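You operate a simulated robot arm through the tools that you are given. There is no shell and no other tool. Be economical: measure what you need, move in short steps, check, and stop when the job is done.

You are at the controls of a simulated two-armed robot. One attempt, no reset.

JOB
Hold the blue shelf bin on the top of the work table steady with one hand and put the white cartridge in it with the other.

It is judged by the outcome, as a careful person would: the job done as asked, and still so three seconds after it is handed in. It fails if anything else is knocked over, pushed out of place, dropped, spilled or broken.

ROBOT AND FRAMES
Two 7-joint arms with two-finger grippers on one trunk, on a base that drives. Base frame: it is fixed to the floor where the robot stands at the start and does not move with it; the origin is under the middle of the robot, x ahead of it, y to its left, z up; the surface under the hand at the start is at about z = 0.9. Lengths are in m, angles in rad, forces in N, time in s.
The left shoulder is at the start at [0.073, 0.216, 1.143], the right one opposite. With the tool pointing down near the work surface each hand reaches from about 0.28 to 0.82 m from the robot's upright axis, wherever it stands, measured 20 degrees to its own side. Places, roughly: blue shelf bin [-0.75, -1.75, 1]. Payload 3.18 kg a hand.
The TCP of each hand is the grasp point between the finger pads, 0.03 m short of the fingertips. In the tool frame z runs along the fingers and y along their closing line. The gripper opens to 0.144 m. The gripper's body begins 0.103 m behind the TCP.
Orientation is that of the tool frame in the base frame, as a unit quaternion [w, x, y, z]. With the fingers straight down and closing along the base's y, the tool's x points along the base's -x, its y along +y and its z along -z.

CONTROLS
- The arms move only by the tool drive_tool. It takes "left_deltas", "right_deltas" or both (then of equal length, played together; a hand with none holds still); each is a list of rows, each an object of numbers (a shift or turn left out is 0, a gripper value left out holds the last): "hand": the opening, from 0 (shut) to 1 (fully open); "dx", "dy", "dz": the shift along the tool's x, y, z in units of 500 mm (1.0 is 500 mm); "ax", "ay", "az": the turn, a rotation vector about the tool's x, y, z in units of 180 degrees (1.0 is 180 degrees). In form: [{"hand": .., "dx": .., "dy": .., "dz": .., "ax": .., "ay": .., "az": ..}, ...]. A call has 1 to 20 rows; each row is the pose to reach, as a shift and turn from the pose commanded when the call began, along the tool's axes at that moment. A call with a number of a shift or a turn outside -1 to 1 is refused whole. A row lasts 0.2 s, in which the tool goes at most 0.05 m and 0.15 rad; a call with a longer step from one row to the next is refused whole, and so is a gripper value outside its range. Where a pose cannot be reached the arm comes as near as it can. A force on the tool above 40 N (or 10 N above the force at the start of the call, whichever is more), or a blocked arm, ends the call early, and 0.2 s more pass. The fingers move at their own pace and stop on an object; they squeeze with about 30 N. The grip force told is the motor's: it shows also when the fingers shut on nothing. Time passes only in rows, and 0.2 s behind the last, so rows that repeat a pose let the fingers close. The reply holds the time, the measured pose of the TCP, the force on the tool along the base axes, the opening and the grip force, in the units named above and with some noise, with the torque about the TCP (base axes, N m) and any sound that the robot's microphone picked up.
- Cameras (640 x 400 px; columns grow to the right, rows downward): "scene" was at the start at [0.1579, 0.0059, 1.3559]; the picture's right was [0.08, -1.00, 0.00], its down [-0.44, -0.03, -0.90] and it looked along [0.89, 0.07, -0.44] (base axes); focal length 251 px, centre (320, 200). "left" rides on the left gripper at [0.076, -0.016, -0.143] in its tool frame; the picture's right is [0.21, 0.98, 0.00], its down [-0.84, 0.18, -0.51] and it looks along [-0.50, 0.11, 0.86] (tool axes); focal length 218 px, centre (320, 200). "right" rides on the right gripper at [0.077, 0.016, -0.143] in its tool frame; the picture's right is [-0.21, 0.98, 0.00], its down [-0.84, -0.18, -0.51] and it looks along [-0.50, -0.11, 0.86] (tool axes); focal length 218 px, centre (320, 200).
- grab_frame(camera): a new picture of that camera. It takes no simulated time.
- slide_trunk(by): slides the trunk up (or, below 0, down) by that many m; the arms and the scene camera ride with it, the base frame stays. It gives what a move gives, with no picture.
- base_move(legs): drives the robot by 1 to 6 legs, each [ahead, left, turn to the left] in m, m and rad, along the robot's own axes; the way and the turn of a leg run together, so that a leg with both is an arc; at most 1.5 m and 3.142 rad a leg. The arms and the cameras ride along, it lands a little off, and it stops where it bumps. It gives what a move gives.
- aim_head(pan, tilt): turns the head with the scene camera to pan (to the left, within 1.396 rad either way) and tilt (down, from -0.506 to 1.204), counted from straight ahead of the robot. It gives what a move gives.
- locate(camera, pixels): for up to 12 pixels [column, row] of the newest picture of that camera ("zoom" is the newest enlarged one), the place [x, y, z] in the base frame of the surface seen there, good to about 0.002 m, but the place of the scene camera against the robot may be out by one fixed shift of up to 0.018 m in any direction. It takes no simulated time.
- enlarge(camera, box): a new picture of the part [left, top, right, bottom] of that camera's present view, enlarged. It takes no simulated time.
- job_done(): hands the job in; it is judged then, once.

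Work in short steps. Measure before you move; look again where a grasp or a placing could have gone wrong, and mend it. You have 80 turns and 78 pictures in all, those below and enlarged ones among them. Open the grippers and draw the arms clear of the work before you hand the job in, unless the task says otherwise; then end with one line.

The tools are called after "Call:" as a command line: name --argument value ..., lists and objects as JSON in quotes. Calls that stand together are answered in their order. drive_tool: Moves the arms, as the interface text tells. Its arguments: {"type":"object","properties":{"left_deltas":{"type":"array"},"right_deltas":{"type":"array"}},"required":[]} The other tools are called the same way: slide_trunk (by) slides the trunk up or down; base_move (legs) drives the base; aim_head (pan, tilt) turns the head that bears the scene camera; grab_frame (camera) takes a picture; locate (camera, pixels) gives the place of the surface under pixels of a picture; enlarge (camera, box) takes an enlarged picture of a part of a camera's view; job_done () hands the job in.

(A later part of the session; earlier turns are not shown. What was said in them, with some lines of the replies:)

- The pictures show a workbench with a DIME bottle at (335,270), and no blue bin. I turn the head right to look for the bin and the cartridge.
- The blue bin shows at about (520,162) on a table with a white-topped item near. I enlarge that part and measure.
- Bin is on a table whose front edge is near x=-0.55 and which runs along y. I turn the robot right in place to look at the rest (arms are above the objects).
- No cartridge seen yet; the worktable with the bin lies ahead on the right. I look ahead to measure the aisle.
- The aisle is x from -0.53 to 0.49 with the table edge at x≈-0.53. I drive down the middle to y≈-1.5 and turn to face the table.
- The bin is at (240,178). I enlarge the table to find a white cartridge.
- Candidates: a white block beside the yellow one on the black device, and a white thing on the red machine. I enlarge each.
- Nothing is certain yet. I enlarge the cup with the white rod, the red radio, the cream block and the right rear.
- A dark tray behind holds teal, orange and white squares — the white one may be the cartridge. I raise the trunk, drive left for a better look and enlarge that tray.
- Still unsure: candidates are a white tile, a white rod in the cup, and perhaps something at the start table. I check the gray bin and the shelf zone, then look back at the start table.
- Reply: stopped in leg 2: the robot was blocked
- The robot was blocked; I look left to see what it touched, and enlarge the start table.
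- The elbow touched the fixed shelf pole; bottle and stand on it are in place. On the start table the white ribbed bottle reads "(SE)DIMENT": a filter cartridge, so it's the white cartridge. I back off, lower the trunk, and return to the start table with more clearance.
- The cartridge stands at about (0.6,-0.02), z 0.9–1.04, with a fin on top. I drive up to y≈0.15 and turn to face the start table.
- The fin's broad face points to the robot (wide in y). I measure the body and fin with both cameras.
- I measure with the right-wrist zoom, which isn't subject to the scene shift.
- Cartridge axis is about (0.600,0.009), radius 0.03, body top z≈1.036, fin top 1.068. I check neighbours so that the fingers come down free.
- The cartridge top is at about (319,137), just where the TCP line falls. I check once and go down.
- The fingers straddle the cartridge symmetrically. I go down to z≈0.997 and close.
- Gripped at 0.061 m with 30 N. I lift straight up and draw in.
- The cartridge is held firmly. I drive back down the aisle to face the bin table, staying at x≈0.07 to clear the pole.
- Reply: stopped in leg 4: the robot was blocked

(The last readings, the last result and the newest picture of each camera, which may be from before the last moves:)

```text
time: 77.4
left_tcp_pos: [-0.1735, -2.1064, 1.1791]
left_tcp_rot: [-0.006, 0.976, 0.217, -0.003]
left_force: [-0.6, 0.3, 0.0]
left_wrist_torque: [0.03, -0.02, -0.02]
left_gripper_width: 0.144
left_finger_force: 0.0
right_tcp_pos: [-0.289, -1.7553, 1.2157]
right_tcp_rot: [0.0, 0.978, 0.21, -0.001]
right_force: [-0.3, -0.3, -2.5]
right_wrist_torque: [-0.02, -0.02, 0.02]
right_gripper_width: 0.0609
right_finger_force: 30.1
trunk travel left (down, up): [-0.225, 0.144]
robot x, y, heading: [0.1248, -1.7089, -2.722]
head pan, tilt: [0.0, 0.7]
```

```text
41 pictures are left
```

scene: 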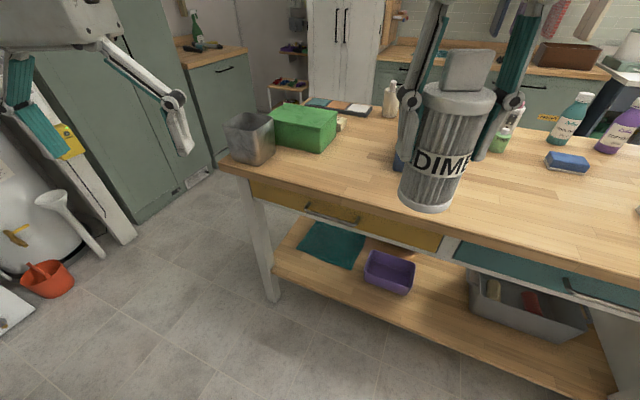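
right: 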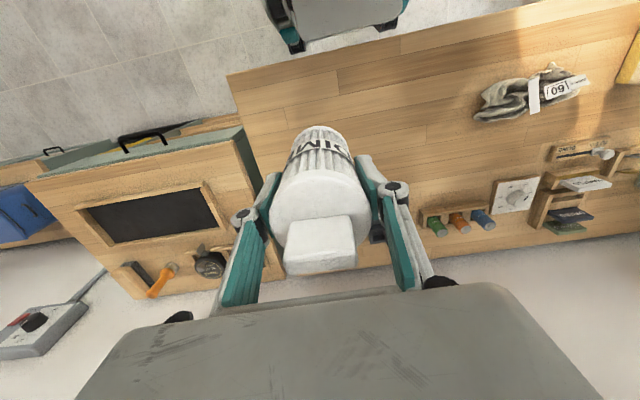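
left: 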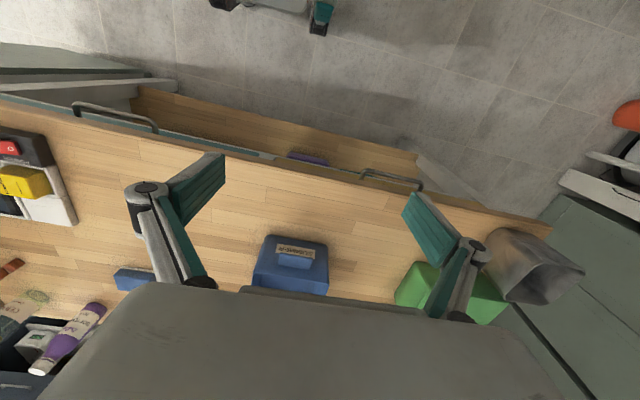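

The turn was blocked, likely the base's rear against the low cabinet (robot drifted to x=0.125). I move 0.15 m toward the table and finish the turn.

Call:
base_move --legs '[[0.137, -0.06, 0], [0, 0, -0.42]]'

Call:
aim_head --pan 1.39 --tilt 0.8

Call:
grab_frame --camera "scene"

Call:
aim_head --pan 0.0 --tilt 0.75

Call:
grab_frame --camera "scene"

```text
time: 80.0
left_tcp_pos: [-0.4589, -1.9463, 1.1792]
left_tcp_rot: [-0.006, 1.0, 0.006, -0.001]
left_force: [0.8, 0.7, 0.8]
left_wrist_torque: [0.0, -0.02, -0.01]
left_gripper_width: 0.1442
left_finger_force: 0.0
right_tcp_pos: [-0.4196, -1.5794, 1.2167]
right_tcp_rot: [0.0, 1.0, -0.002, -0.002]
right_force: [-0.9, -0.1, -2.7]
right_wrist_torque: [0.0, -0.01, 0.0]
right_gripper_width: 0.0609
right_finger_force: 30.0
trunk travel left (down, up): [-0.225, 0.144]
robot x, y, heading: [-0.0215, -1.7035, 3.136]
head pan, tilt: [0.0, 0.7]
```

```text
time: 81.5
left_tcp_pos: [-0.459, -1.9476, 1.1779]
left_tcp_rot: [-0.007, 1.0, 0.007, -0.002]
left_force: [0.4, -0.9, 0.3]
left_wrist_torque: [0.03, 0.02, -0.02]
left_gripper_width: 0.1437
left_finger_force: 0.1
right_tcp_pos: [-0.419, -1.5793, 1.2157]
right_tcp_rot: [0.0, 1.0, -0.001, -0.002]
right_force: [-0.1, 0.3, -2.1]
right_wrist_torque: [-0.01, 0.01, -0.01]
right_gripper_width: 0.0607
right_finger_force: 30.0
trunk travel left (down, up): [-0.225, 0.144]
robot x, y, heading: [-0.0207, -1.7053, 3.143]
head pan, tilt: [1.389, 0.799]
```

```text
40 pictures are left
```

scene: 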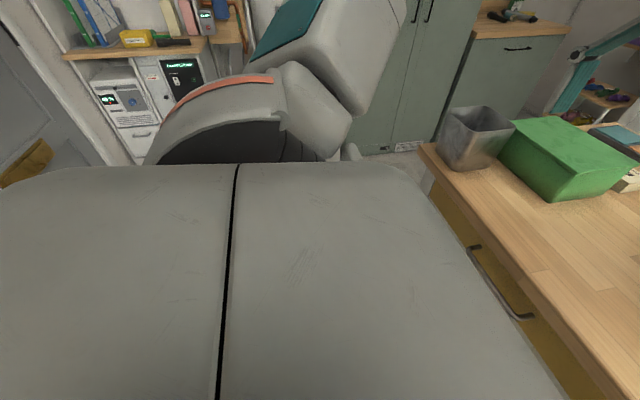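

```text
time: 83.1
left_tcp_pos: [-0.4582, -1.9472, 1.1788]
left_tcp_rot: [-0.007, 1.0, 0.005, -0.002]
left_force: [1.0, -0.3, 0.3]
left_wrist_torque: [-0.03, 0.03, 0.02]
left_gripper_width: 0.144
left_finger_force: 0.1
right_tcp_pos: [-0.4192, -1.5791, 1.2158]
right_tcp_rot: [0.0, 1.0, 0.0, -0.001]
right_force: [0.1, 0.4, -1.4]
right_wrist_torque: [-0.01, 0.02, 0.01]
right_gripper_width: 0.0609
right_finger_force: 29.4
trunk travel left (down, up): [-0.225, 0.144]
robot x, y, heading: [-0.0224, -1.7037, 3.132]
head pan, tilt: [0.0, 0.75]
```

```text
39 pictures are left
```

scene: 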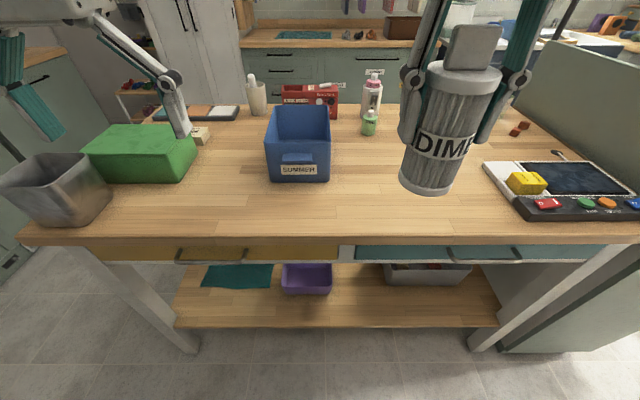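

Now facing the table, with the bin at (298,145). I move 0.12 m closer and measure the bin.

Call:
base_move --legs '[[0.12, 0.03, 0]]'

Call:
enlarge --camera "scene" --box '[220, 80, 380, 210]'

Call:
grab_frame --camera "left"

```text
time: 84.3
left_tcp_pos: [-0.5798, -1.9761, 1.1789]
left_tcp_rot: [-0.007, 1.0, 0.005, -0.002]
left_force: [-0.4, 0.3, -0.5]
left_wrist_torque: [0.01, -0.04, -0.01]
left_gripper_width: 0.1439
left_finger_force: 0.2
right_tcp_pos: [-0.539, -1.6081, 1.216]
right_tcp_rot: [0.0, 1.0, -0.001, -0.001]
right_force: [-0.1, 0.0, -1.8]
right_wrist_torque: [0.02, -0.05, -0.02]
right_gripper_width: 0.0609
right_finger_force: 30.3
trunk travel left (down, up): [-0.225, 0.144]
robot x, y, heading: [-0.1418, -1.7388, 3.135]
head pan, tilt: [0.0, 0.75]
```

```text
3.08 times, centred on (300, 145) of scene
```

zoom: 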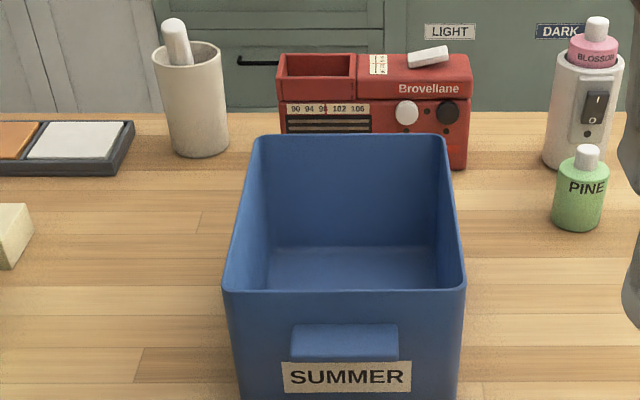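

```text
37 pictures are left
```

left: 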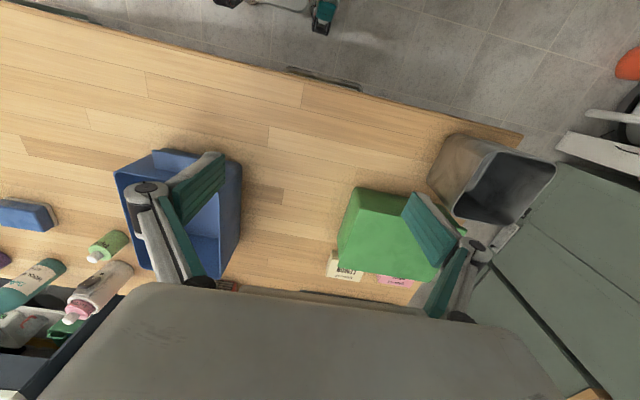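

I measure the bin rim from both cameras.

Call:
locate --camera "zoom" --pixels '[[226, 289], [463, 289], [345, 291], [258, 138], [443, 137], [350, 135], [345, 328], [350, 270], [300, 328], [393, 328], [238, 385], [453, 385]]'

Call:
locate --camera "left" --pixels '[[118, 172], [240, 163], [238, 215], [240, 190], [224, 276], [155, 153], [225, 215], [212, 220], [130, 220]]'

```text
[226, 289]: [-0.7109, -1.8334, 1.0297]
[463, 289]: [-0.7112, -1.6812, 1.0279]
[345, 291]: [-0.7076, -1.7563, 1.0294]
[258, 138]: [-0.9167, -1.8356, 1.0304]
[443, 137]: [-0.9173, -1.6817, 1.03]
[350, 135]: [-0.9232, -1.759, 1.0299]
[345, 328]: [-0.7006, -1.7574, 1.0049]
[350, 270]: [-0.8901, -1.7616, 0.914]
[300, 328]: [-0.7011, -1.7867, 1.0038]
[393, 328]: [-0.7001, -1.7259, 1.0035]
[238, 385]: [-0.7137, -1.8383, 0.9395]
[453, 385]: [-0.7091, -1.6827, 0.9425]
```

```text
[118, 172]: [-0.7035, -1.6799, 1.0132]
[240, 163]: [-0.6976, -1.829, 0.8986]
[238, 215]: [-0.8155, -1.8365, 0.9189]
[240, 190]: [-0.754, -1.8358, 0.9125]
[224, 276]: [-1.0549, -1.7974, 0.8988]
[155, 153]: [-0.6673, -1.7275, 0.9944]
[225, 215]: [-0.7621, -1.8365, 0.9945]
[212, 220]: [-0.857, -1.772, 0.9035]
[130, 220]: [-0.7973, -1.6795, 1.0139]
```

Bin: rim z≈1.014 (wrist camera; scene reads ~0.014 high), x −0.705…−0.92, y −1.835…−1.68, with a front tab about 0.06 wide at y≈−1.757. Plan: left hand grips the tab's sides, pitched back toward the robot; right lowers the cartridge in the rear half. I move a bit closer, and shift the right hand outwards first.

Call:
base_move --legs '[[0.06, 0.0, 0]]'

Call:
drive_tool --right_deltas '[{"hand": 0.3, "dy": -0.08, "dz": -0.04}, {"dy": -0.16, "dz": -0.08}, {"dy": -0.2, "dz": -0.08}]' --left_deltas '[{"hand": 0.8, "dy": -0.05, "ay": -0.045}, {"hand": 0.8, "dy": -0.13, "ay": -0.09}, {"hand": 0.8, "dy": -0.2, "ay": -0.135}]'

```text
time: 85.3
left_tcp_pos: [-0.6393, -1.975, 1.1781]
left_tcp_rot: [-0.007, 1.0, 0.006, -0.002]
left_force: [-0.6, -0.3, -1.0]
left_wrist_torque: [0.04, -0.07, -0.03]
left_gripper_width: 0.1436
left_finger_force: 0.0
right_tcp_pos: [-0.5992, -1.6071, 1.2152]
right_tcp_rot: [0.0, 1.0, -0.001, -0.001]
right_force: [-0.6, 0.5, -2.4]
right_wrist_torque: [0.0, -0.05, -0.01]
right_gripper_width: 0.0611
right_finger_force: 29.5
trunk travel left (down, up): [-0.225, 0.144]
robot x, y, heading: [-0.2011, -1.7349, 3.136]
head pan, tilt: [0.0, 0.75]
```

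```text
time: 86.1
left_tcp_pos: [-0.6369, -1.8738, 1.1814]
left_tcp_rot: [-0.005, 0.977, 0.007, -0.214]
left_force: [0.0, 0.1, 0.0]
left_wrist_torque: [-0.07, 0.02, 0.01]
left_gripper_width: 0.1153
left_finger_force: 0.1
right_tcp_pos: [-0.5957, -1.5054, 1.2561]
right_tcp_rot: [0.002, 1.0, 0.0, -0.001]
right_force: [0.3, 0.6, -2.1]
right_wrist_torque: [-0.03, 0.04, -0.02]
right_gripper_width: 0.0606
right_finger_force: 29.8
trunk travel left (down, up): [-0.225, 0.144]
robot x, y, heading: [-0.2001, -1.737, 3.14]
head pan, tilt: [0.0, 0.75]
```

The left hand is pitched about 25° with fingers pointing down-forward. I take it to a pre-grasp 0.1 m short of the tab and look.

Call:
drive_tool --left_deltas '[{"hand": 0.8, "dx": 0.024, "dy": -0.06, "dz": 0.048}, {"dx": 0.048, "dy": -0.117, "dz": 0.096}, {"dx": 0.072, "dy": -0.176, "dz": 0.144}, {"dx": 0.095, "dy": -0.234, "dz": 0.192}, {"dx": 0.095, "dy": -0.234, "dz": 0.192}]'

Call:
grab_frame --camera "left"

```text
time: 87.3
left_tcp_pos: [-0.6363, -1.757, 1.0741]
left_tcp_rot: [-0.006, 0.977, 0.007, -0.212]
left_force: [-0.1, 0.6, -0.6]
left_wrist_torque: [-0.02, -0.04, -0.01]
left_gripper_width: 0.115
left_finger_force: 0.0
right_tcp_pos: [-0.5962, -1.5079, 1.2564]
right_tcp_rot: [-0.001, 1.0, 0.0, -0.001]
right_force: [0.5, -0.2, -1.5]
right_wrist_torque: [0.0, -0.01, -0.02]
right_gripper_width: 0.061
right_finger_force: 30.1
trunk travel left (down, up): [-0.225, 0.144]
robot x, y, heading: [-0.2028, -1.7366, 3.136]
head pan, tilt: [0.0, 0.75]
```

```text
36 pictures are left
```

left: 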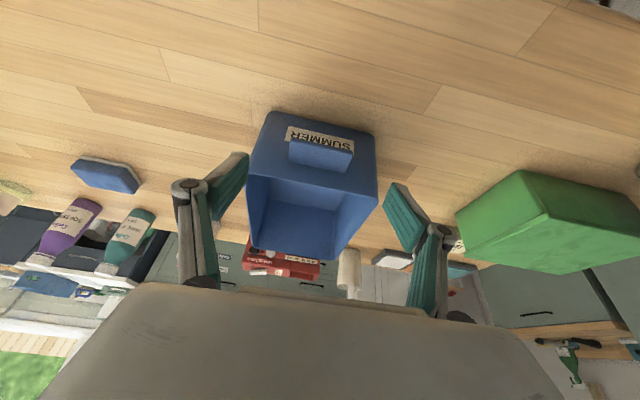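

The tab is at (320,153), centred between the fingers. I measure it.

Call:
enlarge --camera "left" --box '[240, 100, 400, 200]'

Call:
locate --camera "left" --pixels '[[293, 142], [350, 153], [293, 158], [350, 168], [321, 145], [321, 160], [320, 172], [321, 183], [262, 180], [370, 195]]'

```text
4.00 times, centred on (320, 150) of left
```

zoom: 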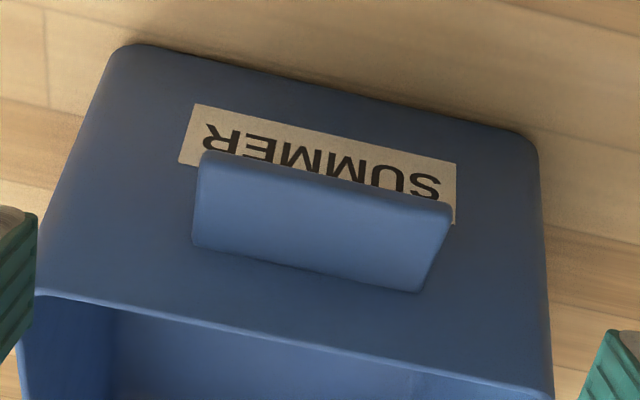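

```text
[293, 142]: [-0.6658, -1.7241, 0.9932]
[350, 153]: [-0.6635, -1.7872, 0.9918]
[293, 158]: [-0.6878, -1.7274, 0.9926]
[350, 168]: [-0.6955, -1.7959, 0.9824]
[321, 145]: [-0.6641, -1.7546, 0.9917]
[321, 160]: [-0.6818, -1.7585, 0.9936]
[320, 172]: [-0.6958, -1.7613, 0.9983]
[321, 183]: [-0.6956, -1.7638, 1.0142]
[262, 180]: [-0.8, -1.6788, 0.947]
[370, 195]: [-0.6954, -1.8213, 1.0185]
```

Tab: x −0.664…−0.695, y −1.724…−1.788, top z 0.993; front wall at x −0.695. I go to TCP (−0.668,−1.757,0.998), keeping the tips off the wall, and close on the tab's sides.

Call:
drive_tool --left_deltas '[{"hand": 0.8, "dx": 0.002, "dz": 0.06}, {"dx": 0.004, "dz": 0.12}, {"dx": 0.0056, "dz": 0.165}, {"dx": 0.0056, "dz": 0.165}]'

Call:
enlarge --camera "left" --box '[160, 80, 480, 280]'

```text
time: 88.3
left_tcp_pos: [-0.6694, -1.7551, 0.9986]
left_tcp_rot: [-0.005, 0.977, 0.007, -0.212]
left_force: [-0.4, 0.0, 1.0]
left_wrist_torque: [0.0, 0.0, 0.02]
left_gripper_width: 0.1151
left_finger_force: 0.0
right_tcp_pos: [-0.597, -1.5064, 1.2576]
right_tcp_rot: [0.0, 1.0, -0.001, -0.001]
right_force: [0.2, 0.0, -0.6]
right_wrist_torque: [0.01, 0.0, 0.01]
right_gripper_width: 0.0609
right_finger_force: 30.0
trunk travel left (down, up): [-0.225, 0.144]
robot x, y, heading: [-0.2024, -1.7332, 3.139]
head pan, tilt: [0.0, 0.75]
```

```text
2.00 times, centred on (320, 180) of left
```

zoom: 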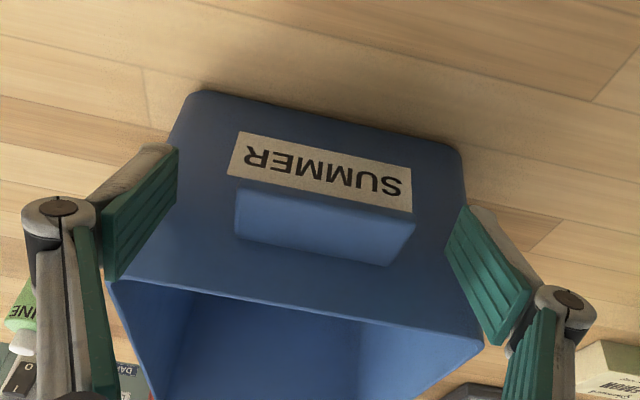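

Fingers are on both sides of the tab and free of the wall. I close the left hand.

Call:
drive_tool --left_deltas '[{"hand": 0.55}, {"hand": 0.48}, {"hand": 0.43}, {"hand": 0.3}, {"hand": 0.3}]'

Call:
grab_frame --camera "left"

```text
time: 89.5
left_tcp_pos: [-0.6703, -1.7548, 0.9988]
left_tcp_rot: [-0.005, 0.977, 0.006, -0.213]
left_force: [0.0, -0.5, 0.8]
left_wrist_torque: [-0.06, -0.01, 0.04]
left_gripper_width: 0.0688
left_finger_force: 30.2
right_tcp_pos: [-0.5974, -1.5077, 1.2563]
right_tcp_rot: [0.0, 1.0, 0.0, -0.001]
right_force: [-0.6, 0.7, -1.8]
right_wrist_torque: [0.01, -0.01, 0.0]
right_gripper_width: 0.0606
right_finger_force: 29.9
trunk travel left (down, up): [-0.225, 0.144]
robot x, y, heading: [-0.2032, -1.7381, 3.14]
head pan, tilt: [0.0, 0.75]
```

```text
33 pictures are left
```

left: 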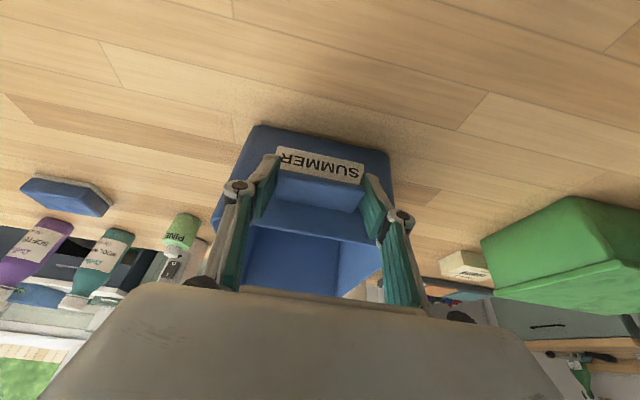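

The tab is firmly gripped (0.069 m, 30 N). Now I carry the cartridge forward on the right side, then sideways above the rear half of the bin.

Call:
drive_tool --right_deltas '[{"hand": 0.3, "dx": -0.08}, {"dx": -0.17}, {"dx": -0.26}, {"dx": -0.35}, {"dx": -0.44}, {"dx": -0.498}, {"dx": -0.498, "dy": 0.08}, {"dx": -0.498, "dy": 0.16}, {"dx": -0.498, "dy": 0.25}, {"dx": -0.498, "dy": 0.25}]'

Call:
grab_frame --camera "right"

Call:
grab_frame --camera "scene"

```text
time: 91.7
left_tcp_pos: [-0.6694, -1.7549, 0.9992]
left_tcp_rot: [-0.006, 0.977, 0.006, -0.212]
left_force: [0.4, 0.5, -1.8]
left_wrist_torque: [0.01, -0.24, 0.01]
left_gripper_width: 0.0687
left_finger_force: 29.5
right_tcp_pos: [-0.787, -1.6108, 1.1854]
right_tcp_rot: [0.001, 1.0, -0.002, -0.001]
right_force: [0.2, 0.5, -1.3]
right_wrist_torque: [-0.02, 0.04, 0.02]
right_gripper_width: 0.0609
right_finger_force: 30.1
right hand out of reach, approached as far as the arm can: row 2, 3, 4, 5, 6, 7, 8, 9, 10
trunk travel left (down, up): [-0.225, 0.144]
robot x, y, heading: [-0.2014, -1.7346, 3.14]
head pan, tilt: [0.0, 0.75]
```

```text
32 pictures are left
```

right: 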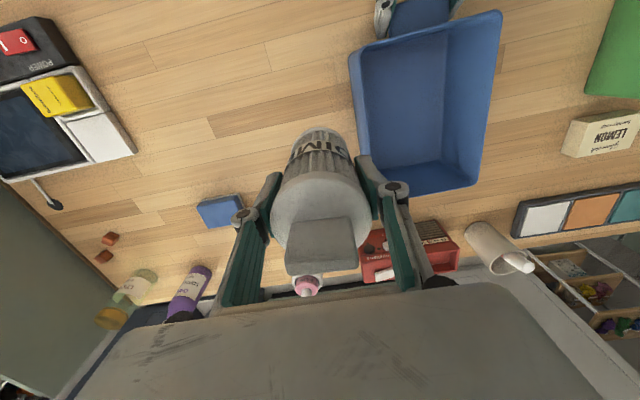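

```text
31 pictures are left
```

scene: 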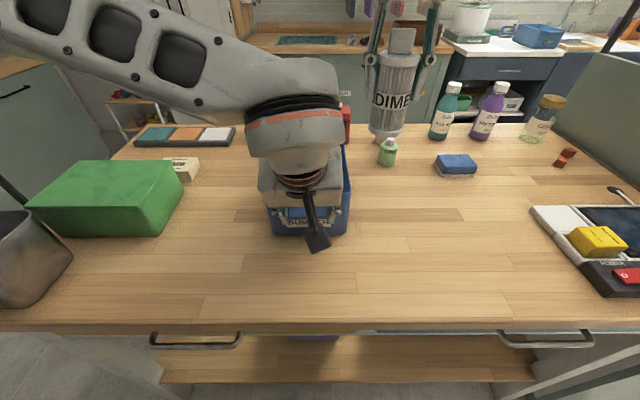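

The right arm runs out of reach at this height, because the shoulder is low. Raising the trunk would lengthen the reach, so I release the tab, back the left hand off, and raise the trunk.

Call:
drive_tool --left_deltas '[{"hand": 0.8}, {"hand": 0.8}, {"hand": 0.8, "dz": -0.06}, {"hand": 0.8, "dz": -0.13}, {"hand": 0.8, "dz": -0.2}, {"hand": 0.8, "dz": -0.2}]'

Call:
slide_trunk --by 0.14

Call:
grab_frame --camera "scene"

```text
time: 93.1
left_tcp_pos: [-0.6287, -1.7551, 1.0881]
left_tcp_rot: [-0.005, 0.977, 0.008, -0.212]
left_force: [0.5, -0.3, 0.3]
left_wrist_torque: [-0.01, -0.01, 0.01]
left_gripper_width: 0.1153
left_finger_force: 0.0
right_tcp_pos: [-0.7878, -1.6128, 1.1825]
right_tcp_rot: [0.0, 1.0, -0.001, -0.001]
right_force: [-0.3, -0.1, -1.5]
right_wrist_torque: [-0.01, -0.01, 0.01]
right_gripper_width: 0.0609
right_finger_force: 30.2
trunk travel left (down, up): [-0.225, 0.144]
robot x, y, heading: [-0.201, -1.7376, 3.13]
head pan, tilt: [0.0, 0.75]
```

```text
time: 94.8
left_tcp_pos: [-0.626, -1.7572, 1.2292]
left_tcp_rot: [-0.005, 0.977, 0.007, -0.212]
left_force: [-0.9, -0.1, 0.5]
left_wrist_torque: [0.0, -0.02, 0.0]
left_gripper_width: 0.1153
left_finger_force: 0.1
right_tcp_pos: [-0.7564, -1.6119, 1.3831]
right_tcp_rot: [-0.001, 0.998, -0.001, -0.057]
right_force: [0.4, 0.2, -1.6]
right_wrist_torque: [0.02, -0.05, 0.0]
right_gripper_width: 0.0609
right_finger_force: 29.8
trunk travel left (down, up): [-0.365, 0.004]
robot x, y, heading: [-0.1979, -1.7339, 3.135]
head pan, tilt: [0.0, 0.75]
```

```text
30 pictures are left
```

scene: 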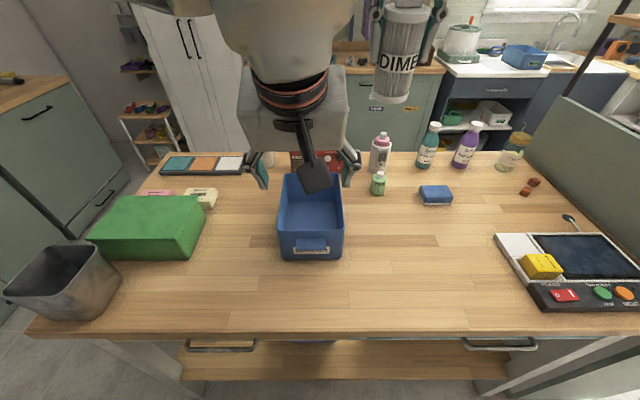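

The right hand rides with its commanded (unreached) pose, so it will be recommanded lower. First the left hand goes back down to the tab.

Call:
drive_tool --left_deltas '[{"hand": 0.8, "dx": 0.039, "dz": 0.085}, {"dx": 0.078, "dz": 0.17}, {"dx": 0.116, "dz": 0.254}, {"dx": 0.116, "dz": 0.32}, {"dx": 0.116, "dz": 0.37}, {"dx": 0.116, "dz": 0.37}]'

Call:
grab_frame --camera "left"

```text
time: 96.2
left_tcp_pos: [-0.6507, -1.7538, 1.0365]
left_tcp_rot: [-0.005, 0.977, 0.007, -0.213]
left_force: [-0.4, 0.3, -0.3]
left_wrist_torque: [0.02, 0.02, -0.01]
left_gripper_width: 0.1154
left_finger_force: 0.0
right_tcp_pos: [-0.7564, -1.6133, 1.3829]
right_tcp_rot: [0.0, 0.998, -0.001, -0.056]
right_force: [0.1, -0.4, -1.7]
right_wrist_torque: [0.0, 0.0, -0.01]
right_gripper_width: 0.0606
right_finger_force: 30.1
trunk travel left (down, up): [-0.365, 0.004]
robot x, y, heading: [-0.1996, -1.7355, 3.136]
head pan, tilt: [0.0, 0.75]
```

```text
29 pictures are left
```

left: 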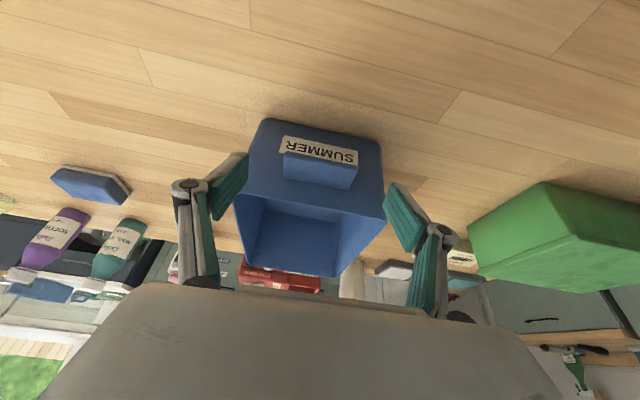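

The tab is again centred; I go the last 42 mm and close.

Call:
drive_tool --left_deltas '[{"hand": 0.8, "dz": 0.045}, {"dz": 0.085}, {"dz": 0.085, "hand": 0.6}, {"dz": 0.085, "hand": 0.5}, {"dz": 0.085, "hand": 0.44}, {"dz": 0.085, "hand": 0.3}, {"dz": 0.085, "hand": 0.3}]'

Call:
grab_frame --camera "left"

```text
time: 97.8
left_tcp_pos: [-0.6687, -1.7533, 0.9994]
left_tcp_rot: [-0.005, 0.977, 0.007, -0.213]
left_force: [0.0, 0.4, -0.6]
left_wrist_torque: [0.08, 0.01, 0.06]
left_gripper_width: 0.0686
left_finger_force: 30.0
right_tcp_pos: [-0.7555, -1.6116, 1.3821]
right_tcp_rot: [-0.001, 0.998, -0.001, -0.057]
right_force: [-0.5, -0.1, -2.8]
right_wrist_torque: [0.01, -0.03, -0.02]
right_gripper_width: 0.0607
right_finger_force: 29.5
trunk travel left (down, up): [-0.365, 0.004]
robot x, y, heading: [-0.202, -1.736, 3.136]
head pan, tilt: [0.0, 0.75]
```

```text
28 pictures are left
```

left: 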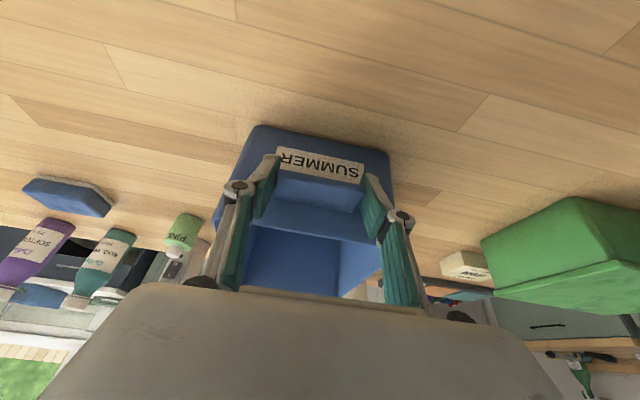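

Bin held again (30 N). I lower the right hand a bit to learn its commanded pose.

Call:
drive_tool --right_deltas '[{"hand": 0.3, "dz": 0.09}, {"dz": 0.18}, {"dz": 0.27}, {"dz": 0.27}, {"dz": 0.27}]'

```text
time: 99.0
left_tcp_pos: [-0.6678, -1.754, 0.9987]
left_tcp_rot: [-0.005, 0.977, 0.007, -0.212]
left_force: [0.1, -0.7, 0.2]
left_wrist_torque: [-0.04, 0.03, 0.07]
left_gripper_width: 0.0686
left_finger_force: 30.1
right_tcp_pos: [-0.7728, -1.6121, 1.2502]
right_tcp_rot: [0.0, 0.998, -0.001, -0.056]
right_force: [0.5, -1.1, -1.5]
right_wrist_torque: [-0.04, -0.02, -0.02]
right_gripper_width: 0.0606
right_finger_force: 29.9
trunk travel left (down, up): [-0.365, 0.004]
robot x, y, heading: [-0.2028, -1.7365, 3.135]
head pan, tilt: [0.0, 0.75]
```

The right tool is tilted 6.5° at (-0.773,-1.612,1.250). I straighten it, go forward to x≈-0.84, and then over to y≈-1.755 staying at height ~1.2.

Call:
drive_tool --right_deltas '[{"hand": 0.3, "dx": -0.06, "dz": 0.02, "ay": 0.018}, {"dx": -0.122, "dz": 0.07, "ay": 0.0357}, {"dx": -0.122, "dz": 0.114, "ay": 0.0357}, {"dx": -0.122, "dz": 0.114, "dy": 0.09, "ay": 0.0357}, {"dx": -0.122, "dz": 0.114, "dy": 0.18, "ay": 0.0357}, {"dx": -0.122, "dz": 0.114, "dy": 0.27, "ay": 0.0357}, {"dx": -0.122, "dz": 0.114, "dy": 0.286, "ay": 0.0357}, {"dx": -0.122, "dz": 0.114, "dy": 0.286, "ay": 0.0357}]'

Call:
grab_frame --camera "right"

Call:
grab_frame --camera "scene"

```text
time: 100.8
left_tcp_pos: [-0.6688, -1.7533, 0.9991]
left_tcp_rot: [-0.005, 0.977, 0.007, -0.211]
left_force: [-0.8, -0.1, -0.3]
left_wrist_torque: [-0.04, 0.0, -0.1]
left_gripper_width: 0.0686
left_finger_force: 30.0
right_tcp_pos: [-0.839, -1.7472, 1.1968]
right_tcp_rot: [0.001, 1.0, -0.003, -0.001]
right_force: [0.7, -0.1, -0.8]
right_wrist_torque: [0.04, -0.02, -0.02]
right_gripper_width: 0.0609
right_finger_force: 30.5
right hand out of reach, approached as far as the arm can: row 7, 8
trunk travel left (down, up): [-0.365, 0.004]
robot x, y, heading: [-0.2022, -1.7364, 3.134]
head pan, tilt: [0.0, 0.75]
```

```text
27 pictures are left
```

right: 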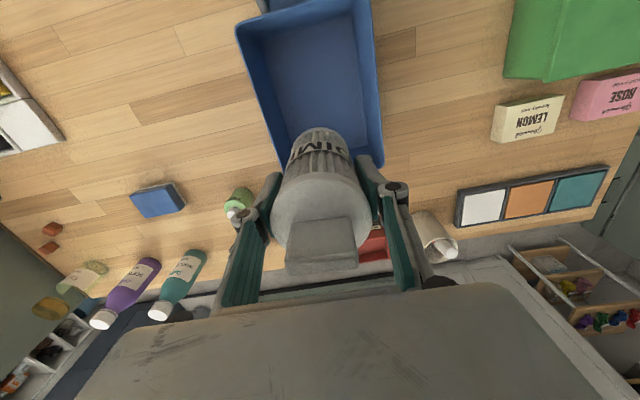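

```text
26 pictures are left
```

scene: 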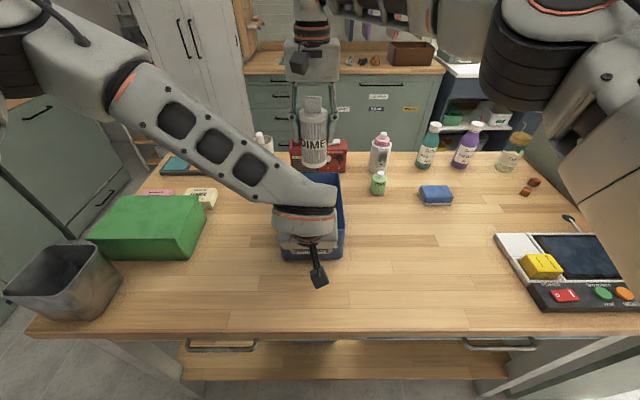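

The cartridge hangs over the rear of the bin. I check the rim's corners, e.g. (281,165) and (381,163), before lowering.

Call:
locate --camera "right" --pixels '[[280, 160], [382, 160], [378, 110], [258, 100], [239, 35], [300, 110], [350, 105], [372, 20]]'

Call:
enlarge --camera "right" --box '[220, 60, 420, 185]'

```text
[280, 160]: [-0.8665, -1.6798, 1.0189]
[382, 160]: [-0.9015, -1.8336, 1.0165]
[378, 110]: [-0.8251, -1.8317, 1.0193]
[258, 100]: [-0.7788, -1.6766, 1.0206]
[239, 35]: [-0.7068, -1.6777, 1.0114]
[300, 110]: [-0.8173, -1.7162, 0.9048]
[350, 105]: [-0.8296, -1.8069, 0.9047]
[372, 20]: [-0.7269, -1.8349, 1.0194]
```

```text
3.20 times, centred on (320, 122) of right
```

zoom: 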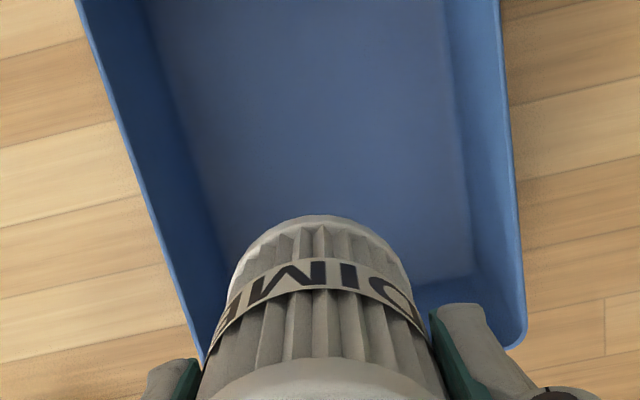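

Bin interior x to about −0.905, y −1.83…−1.68, floor z≈0.905; cartridge at (−0.839,−1.747) fits with room for the fingers. I lower to just above the floor.

Call:
drive_tool --right_deltas '[{"hand": 0.3, "dz": 0.08}, {"dz": 0.16}, {"dz": 0.24}, {"dz": 0.3}, {"dz": 0.35}, {"dz": 0.385}, {"dz": 0.385}]'

Call:
grab_frame --camera "right"

```text
time: 102.4
left_tcp_pos: [-0.6674, -1.7526, 0.999]
left_tcp_rot: [-0.004, 0.977, 0.007, -0.212]
left_force: [0.6, -0.1, -0.9]
left_wrist_torque: [-0.11, -0.01, 0.06]
left_gripper_width: 0.0686
left_finger_force: 29.7
right_tcp_pos: [-0.8395, -1.7469, 1.004]
right_tcp_rot: [0.0, 1.0, 0.0, -0.001]
right_force: [0.7, 0.5, -1.6]
right_wrist_torque: [0.02, 0.0, 0.04]
right_gripper_width: 0.061
right_finger_force: 30.0
trunk travel left (down, up): [-0.365, 0.004]
robot x, y, heading: [-0.203, -1.7408, 3.138]
head pan, tilt: [0.0, 0.75]
```

```text
24 pictures are left
```

right: 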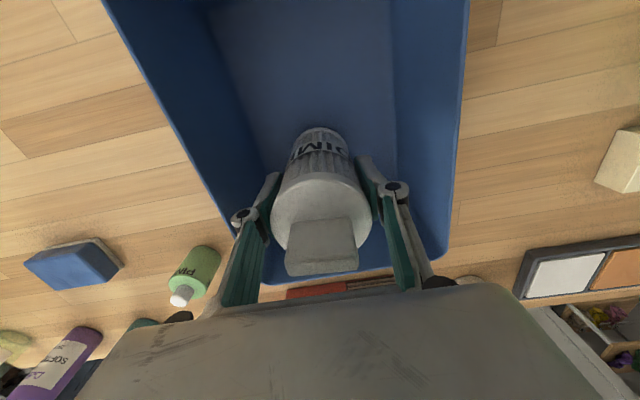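

The cartridge is inside the bin, a little above the floor with no contact yet. I lower in small steps until the force shows contact.

Call:
drive_tool --right_deltas '[{"hand": 0.3, "dz": 0.01}, {"dz": 0.016}, {"dz": 0.021}, {"dz": 0.021}]'

```text
time: 103.4
left_tcp_pos: [-0.6686, -1.7536, 0.9994]
left_tcp_rot: [-0.005, 0.977, 0.007, -0.212]
left_force: [0.5, 0.2, 0.1]
left_wrist_torque: [-0.08, -0.04, 0.04]
left_gripper_width: 0.0688
left_finger_force: 29.8
right_tcp_pos: [-0.8403, -1.7473, 0.9939]
right_tcp_rot: [0.0, 1.0, -0.001, 0.0]
right_force: [-1.2, 0.8, -1.2]
right_wrist_torque: [-0.05, 0.01, 0.0]
right_gripper_width: 0.0608
right_finger_force: 30.1
trunk travel left (down, up): [-0.365, 0.004]
robot x, y, heading: [-0.2001, -1.7344, 3.135]
head pan, tilt: [0.0, 0.75]
```

Call:
drive_tool --right_deltas '[{"hand": 0.3, "dz": 0.003}, {"dz": 0.006}, {"dz": 0.008}, {"dz": 0.008}]'

```text
time: 104.4
left_tcp_pos: [-0.6685, -1.753, 1.0002]
left_tcp_rot: [-0.004, 0.977, 0.007, -0.212]
left_force: [-0.8, 0.4, -0.2]
left_wrist_torque: [-0.01, -0.09, 0.05]
left_gripper_width: 0.0689
left_finger_force: 30.0
right_tcp_pos: [-0.8398, -1.7468, 0.9903]
right_tcp_rot: [0.0, 1.0, -0.001, -0.001]
right_force: [0.0, -1.0, 2.5]
right_wrist_torque: [-0.13, 0.08, 0.0]
right_gripper_width: 0.061
right_finger_force: 30.4
trunk travel left (down, up): [-0.365, 0.004]
robot x, y, heading: [-0.2009, -1.7342, 3.145]
head pan, tilt: [0.0, 0.75]
```

Force rose from about −1.5 to +2.5 N: the cartridge stands on the floor. I open a little (0.086 m) and lift straight out.

Call:
drive_tool --right_deltas '[{"hand": 0.5}, {"hand": 0.6}, {"hand": 0.6}, {"hand": 0.6, "dz": -0.03}, {"hand": 0.6, "dz": -0.1}]'

Call:
grab_frame --camera "right"

```text
time: 105.6
left_tcp_pos: [-0.6676, -1.7528, 0.9988]
left_tcp_rot: [-0.005, 0.977, 0.007, -0.212]
left_force: [0.6, 0.1, 0.6]
left_wrist_torque: [-0.21, -0.01, 0.09]
left_gripper_width: 0.0687
left_finger_force: 29.7
right_tcp_pos: [-0.8379, -1.7456, 1.0405]
right_tcp_rot: [0.0, 1.0, -0.002, 0.0]
right_force: [-0.3, -0.7, 0.1]
right_wrist_torque: [0.0, 0.05, 0.01]
right_gripper_width: 0.0863
right_finger_force: 0.1
trunk travel left (down, up): [-0.365, 0.004]
robot x, y, heading: [-0.202, -1.7343, 3.137]
head pan, tilt: [0.0, 0.75]
```

```text
23 pictures are left
```

right: 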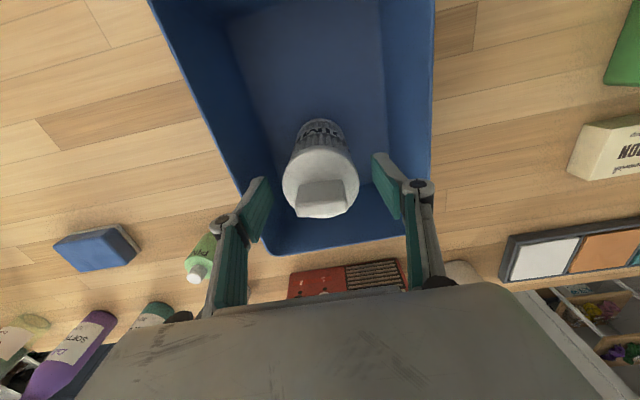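

The cartridge stands upright and free. I lift the right hand clear, move it right, then back.

Call:
drive_tool --right_deltas '[{"dz": -0.08}, {"dz": -0.16}, {"dz": -0.24}, {"dz": -0.3}, {"dz": -0.3, "dy": -0.09}, {"dz": -0.3, "dy": -0.18}, {"dz": -0.3, "dy": -0.27}, {"dz": -0.3, "dy": -0.36}, {"dz": -0.3, "dy": -0.44}, {"dz": -0.3, "dy": -0.44, "dx": 0.09}, {"dz": -0.3, "dy": -0.44, "dx": 0.18}, {"dz": -0.3, "dy": -0.44, "dx": 0.27}, {"dz": -0.3, "dy": -0.44, "dx": 0.36}, {"dz": -0.3, "dy": -0.44, "dx": 0.45}, {"dz": -0.3, "dy": -0.44, "dx": 0.45}]'

Call:
drive_tool --left_deltas '[{"hand": 0.55}, {"hand": 0.7}, {"hand": 0.8}, {"hand": 0.8, "dz": -0.05}, {"hand": 0.8, "dz": -0.14}, {"hand": 0.8, "dz": -0.23}, {"hand": 0.8, "dz": -0.32}, {"hand": 0.8, "dz": -0.4}, {"hand": 0.8, "dz": -0.4}]'

Call:
grab_frame --camera "scene"

Call:
grab_frame --camera "left"

```text
time: 108.8
left_tcp_pos: [-0.6685, -1.7532, 1.0002]
left_tcp_rot: [-0.006, 0.977, 0.007, -0.213]
left_force: [-0.9, 0.5, 0.4]
left_wrist_torque: [-0.08, -0.1, -0.14]
left_gripper_width: 0.0686
left_finger_force: 30.4
right_tcp_pos: [-0.6159, -1.5285, 1.1924]
right_tcp_rot: [-0.001, 1.0, -0.001, 0.0]
right_force: [0.6, 0.3, 0.1]
right_wrist_torque: [0.0, 0.03, 0.0]
right_gripper_width: 0.0867
right_finger_force: 0.0
right hand out of reach, approached as far as the arm can: row 9
trunk travel left (down, up): [-0.365, 0.004]
robot x, y, heading: [-0.2031, -1.7354, 3.138]
head pan, tilt: [0.0, 0.75]
```

```text
time: 110.8
left_tcp_pos: [-0.5847, -1.7542, 1.1804]
left_tcp_rot: [-0.004, 0.977, 0.007, -0.212]
left_force: [-0.3, 0.2, -0.6]
left_wrist_torque: [0.02, -0.02, -0.01]
left_gripper_width: 0.1152
left_finger_force: 0.1
right_tcp_pos: [-0.6168, -1.5275, 1.1913]
right_tcp_rot: [-0.001, 1.0, -0.001, 0.0]
right_force: [0.7, 0.0, 0.3]
right_wrist_torque: [0.01, -0.04, 0.0]
right_gripper_width: 0.0863
right_finger_force: 0.0
trunk travel left (down, up): [-0.365, 0.004]
robot x, y, heading: [-0.2009, -1.7363, 3.137]
head pan, tilt: [0.0, 0.75]
```

```text
22 pictures are left
```

scene: 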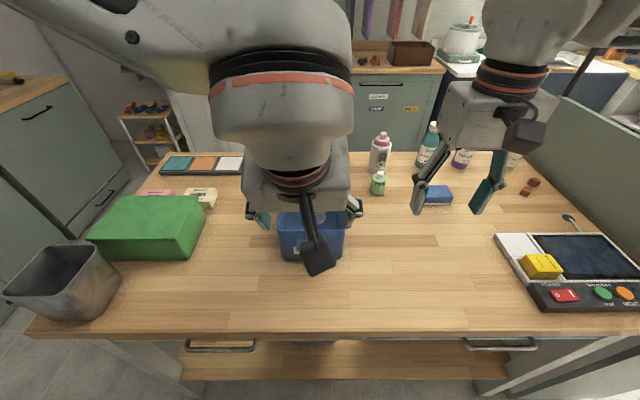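

```text
21 pictures are left
```

left: 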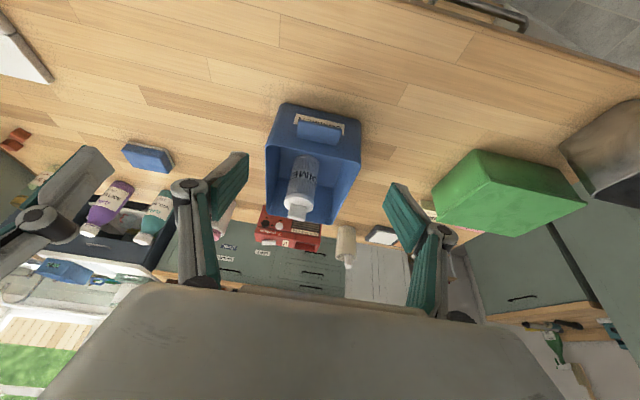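

The cartridge stands in the bin and everything around is in place. I draw the left hand sideways, open both hands and back the base off a little.

Call:
drive_tool --left_deltas '[{"hand": 1.0, "dz": -0.06}, {"dz": -0.06, "dy": 0.09}, {"dz": -0.06, "dy": 0.18}, {"dz": -0.06, "dy": 0.27}]' --right_deltas '[{"hand": 1.0}, {"hand": 1.0}, {"hand": 1.0}, {"hand": 1.0}]'

Call:
base_move --legs '[[-0.12, 0, 0]]'

Call:
grab_frame --camera "scene"

```text
time: 111.8
left_tcp_pos: [-0.5688, -1.8939, 1.2044]
left_tcp_rot: [-0.006, 0.977, 0.008, -0.212]
left_force: [-0.4, 0.1, 0.4]
left_wrist_torque: [0.08, 0.02, -0.01]
left_gripper_width: 0.144
left_finger_force: 0.1
right_tcp_pos: [-0.6147, -1.5304, 1.1934]
right_tcp_rot: [-0.001, 1.0, -0.001, -0.001]
right_force: [-0.3, -0.5, -0.3]
right_wrist_torque: [0.08, -0.01, -0.04]
right_gripper_width: 0.144
right_finger_force: 0.0
trunk travel left (down, up): [-0.365, 0.004]
robot x, y, heading: [-0.2018, -1.7325, 3.141]
head pan, tilt: [0.0, 0.75]
```

```text
time: 113.0
left_tcp_pos: [-0.4527, -1.8913, 1.2057]
left_tcp_rot: [-0.006, 0.977, 0.006, -0.212]
left_force: [0.8, 0.3, -1.1]
left_wrist_torque: [0.0, 0.01, 0.0]
left_gripper_width: 0.1441
left_finger_force: 0.1
right_tcp_pos: [-0.4955, -1.5266, 1.1922]
right_tcp_rot: [0.0, 1.0, -0.003, -0.002]
right_force: [-0.8, -0.3, 0.4]
right_wrist_torque: [0.02, 0.05, -0.01]
right_gripper_width: 0.144
right_finger_force: 0.0
trunk travel left (down, up): [-0.365, 0.004]
robot x, y, heading: [-0.0796, -1.7418, 3.134]
head pan, tilt: [0.0, 0.75]
```

```text
20 pictures are left
```

scene: 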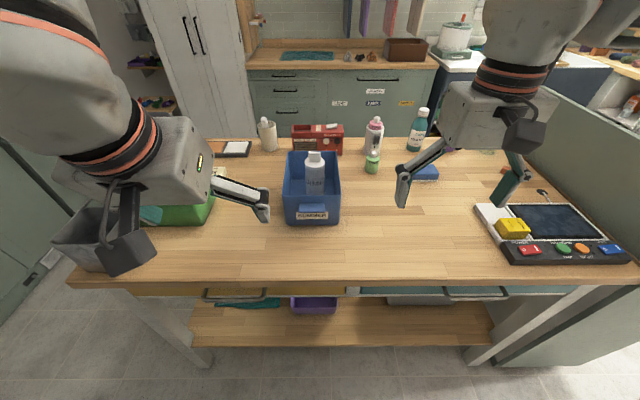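

The scene at (313,180) shows the cartridge upright in the bin; the hands are open and clear. I hand the job in.

Call:
job_done

```text
The job is handed in.
```

The white SEDIMENT cartridge, which I took to be the one you meant, now stands upright in the blue bin. The left hand held the bin by its front tab while the right hand set the cartridge in; both hands are now open and clear. The robot bumped twice while driving: once against the fixed shelf pole, where I saw nothing moved, and once near the low cabinet behind it, where I didn't see the contact point.
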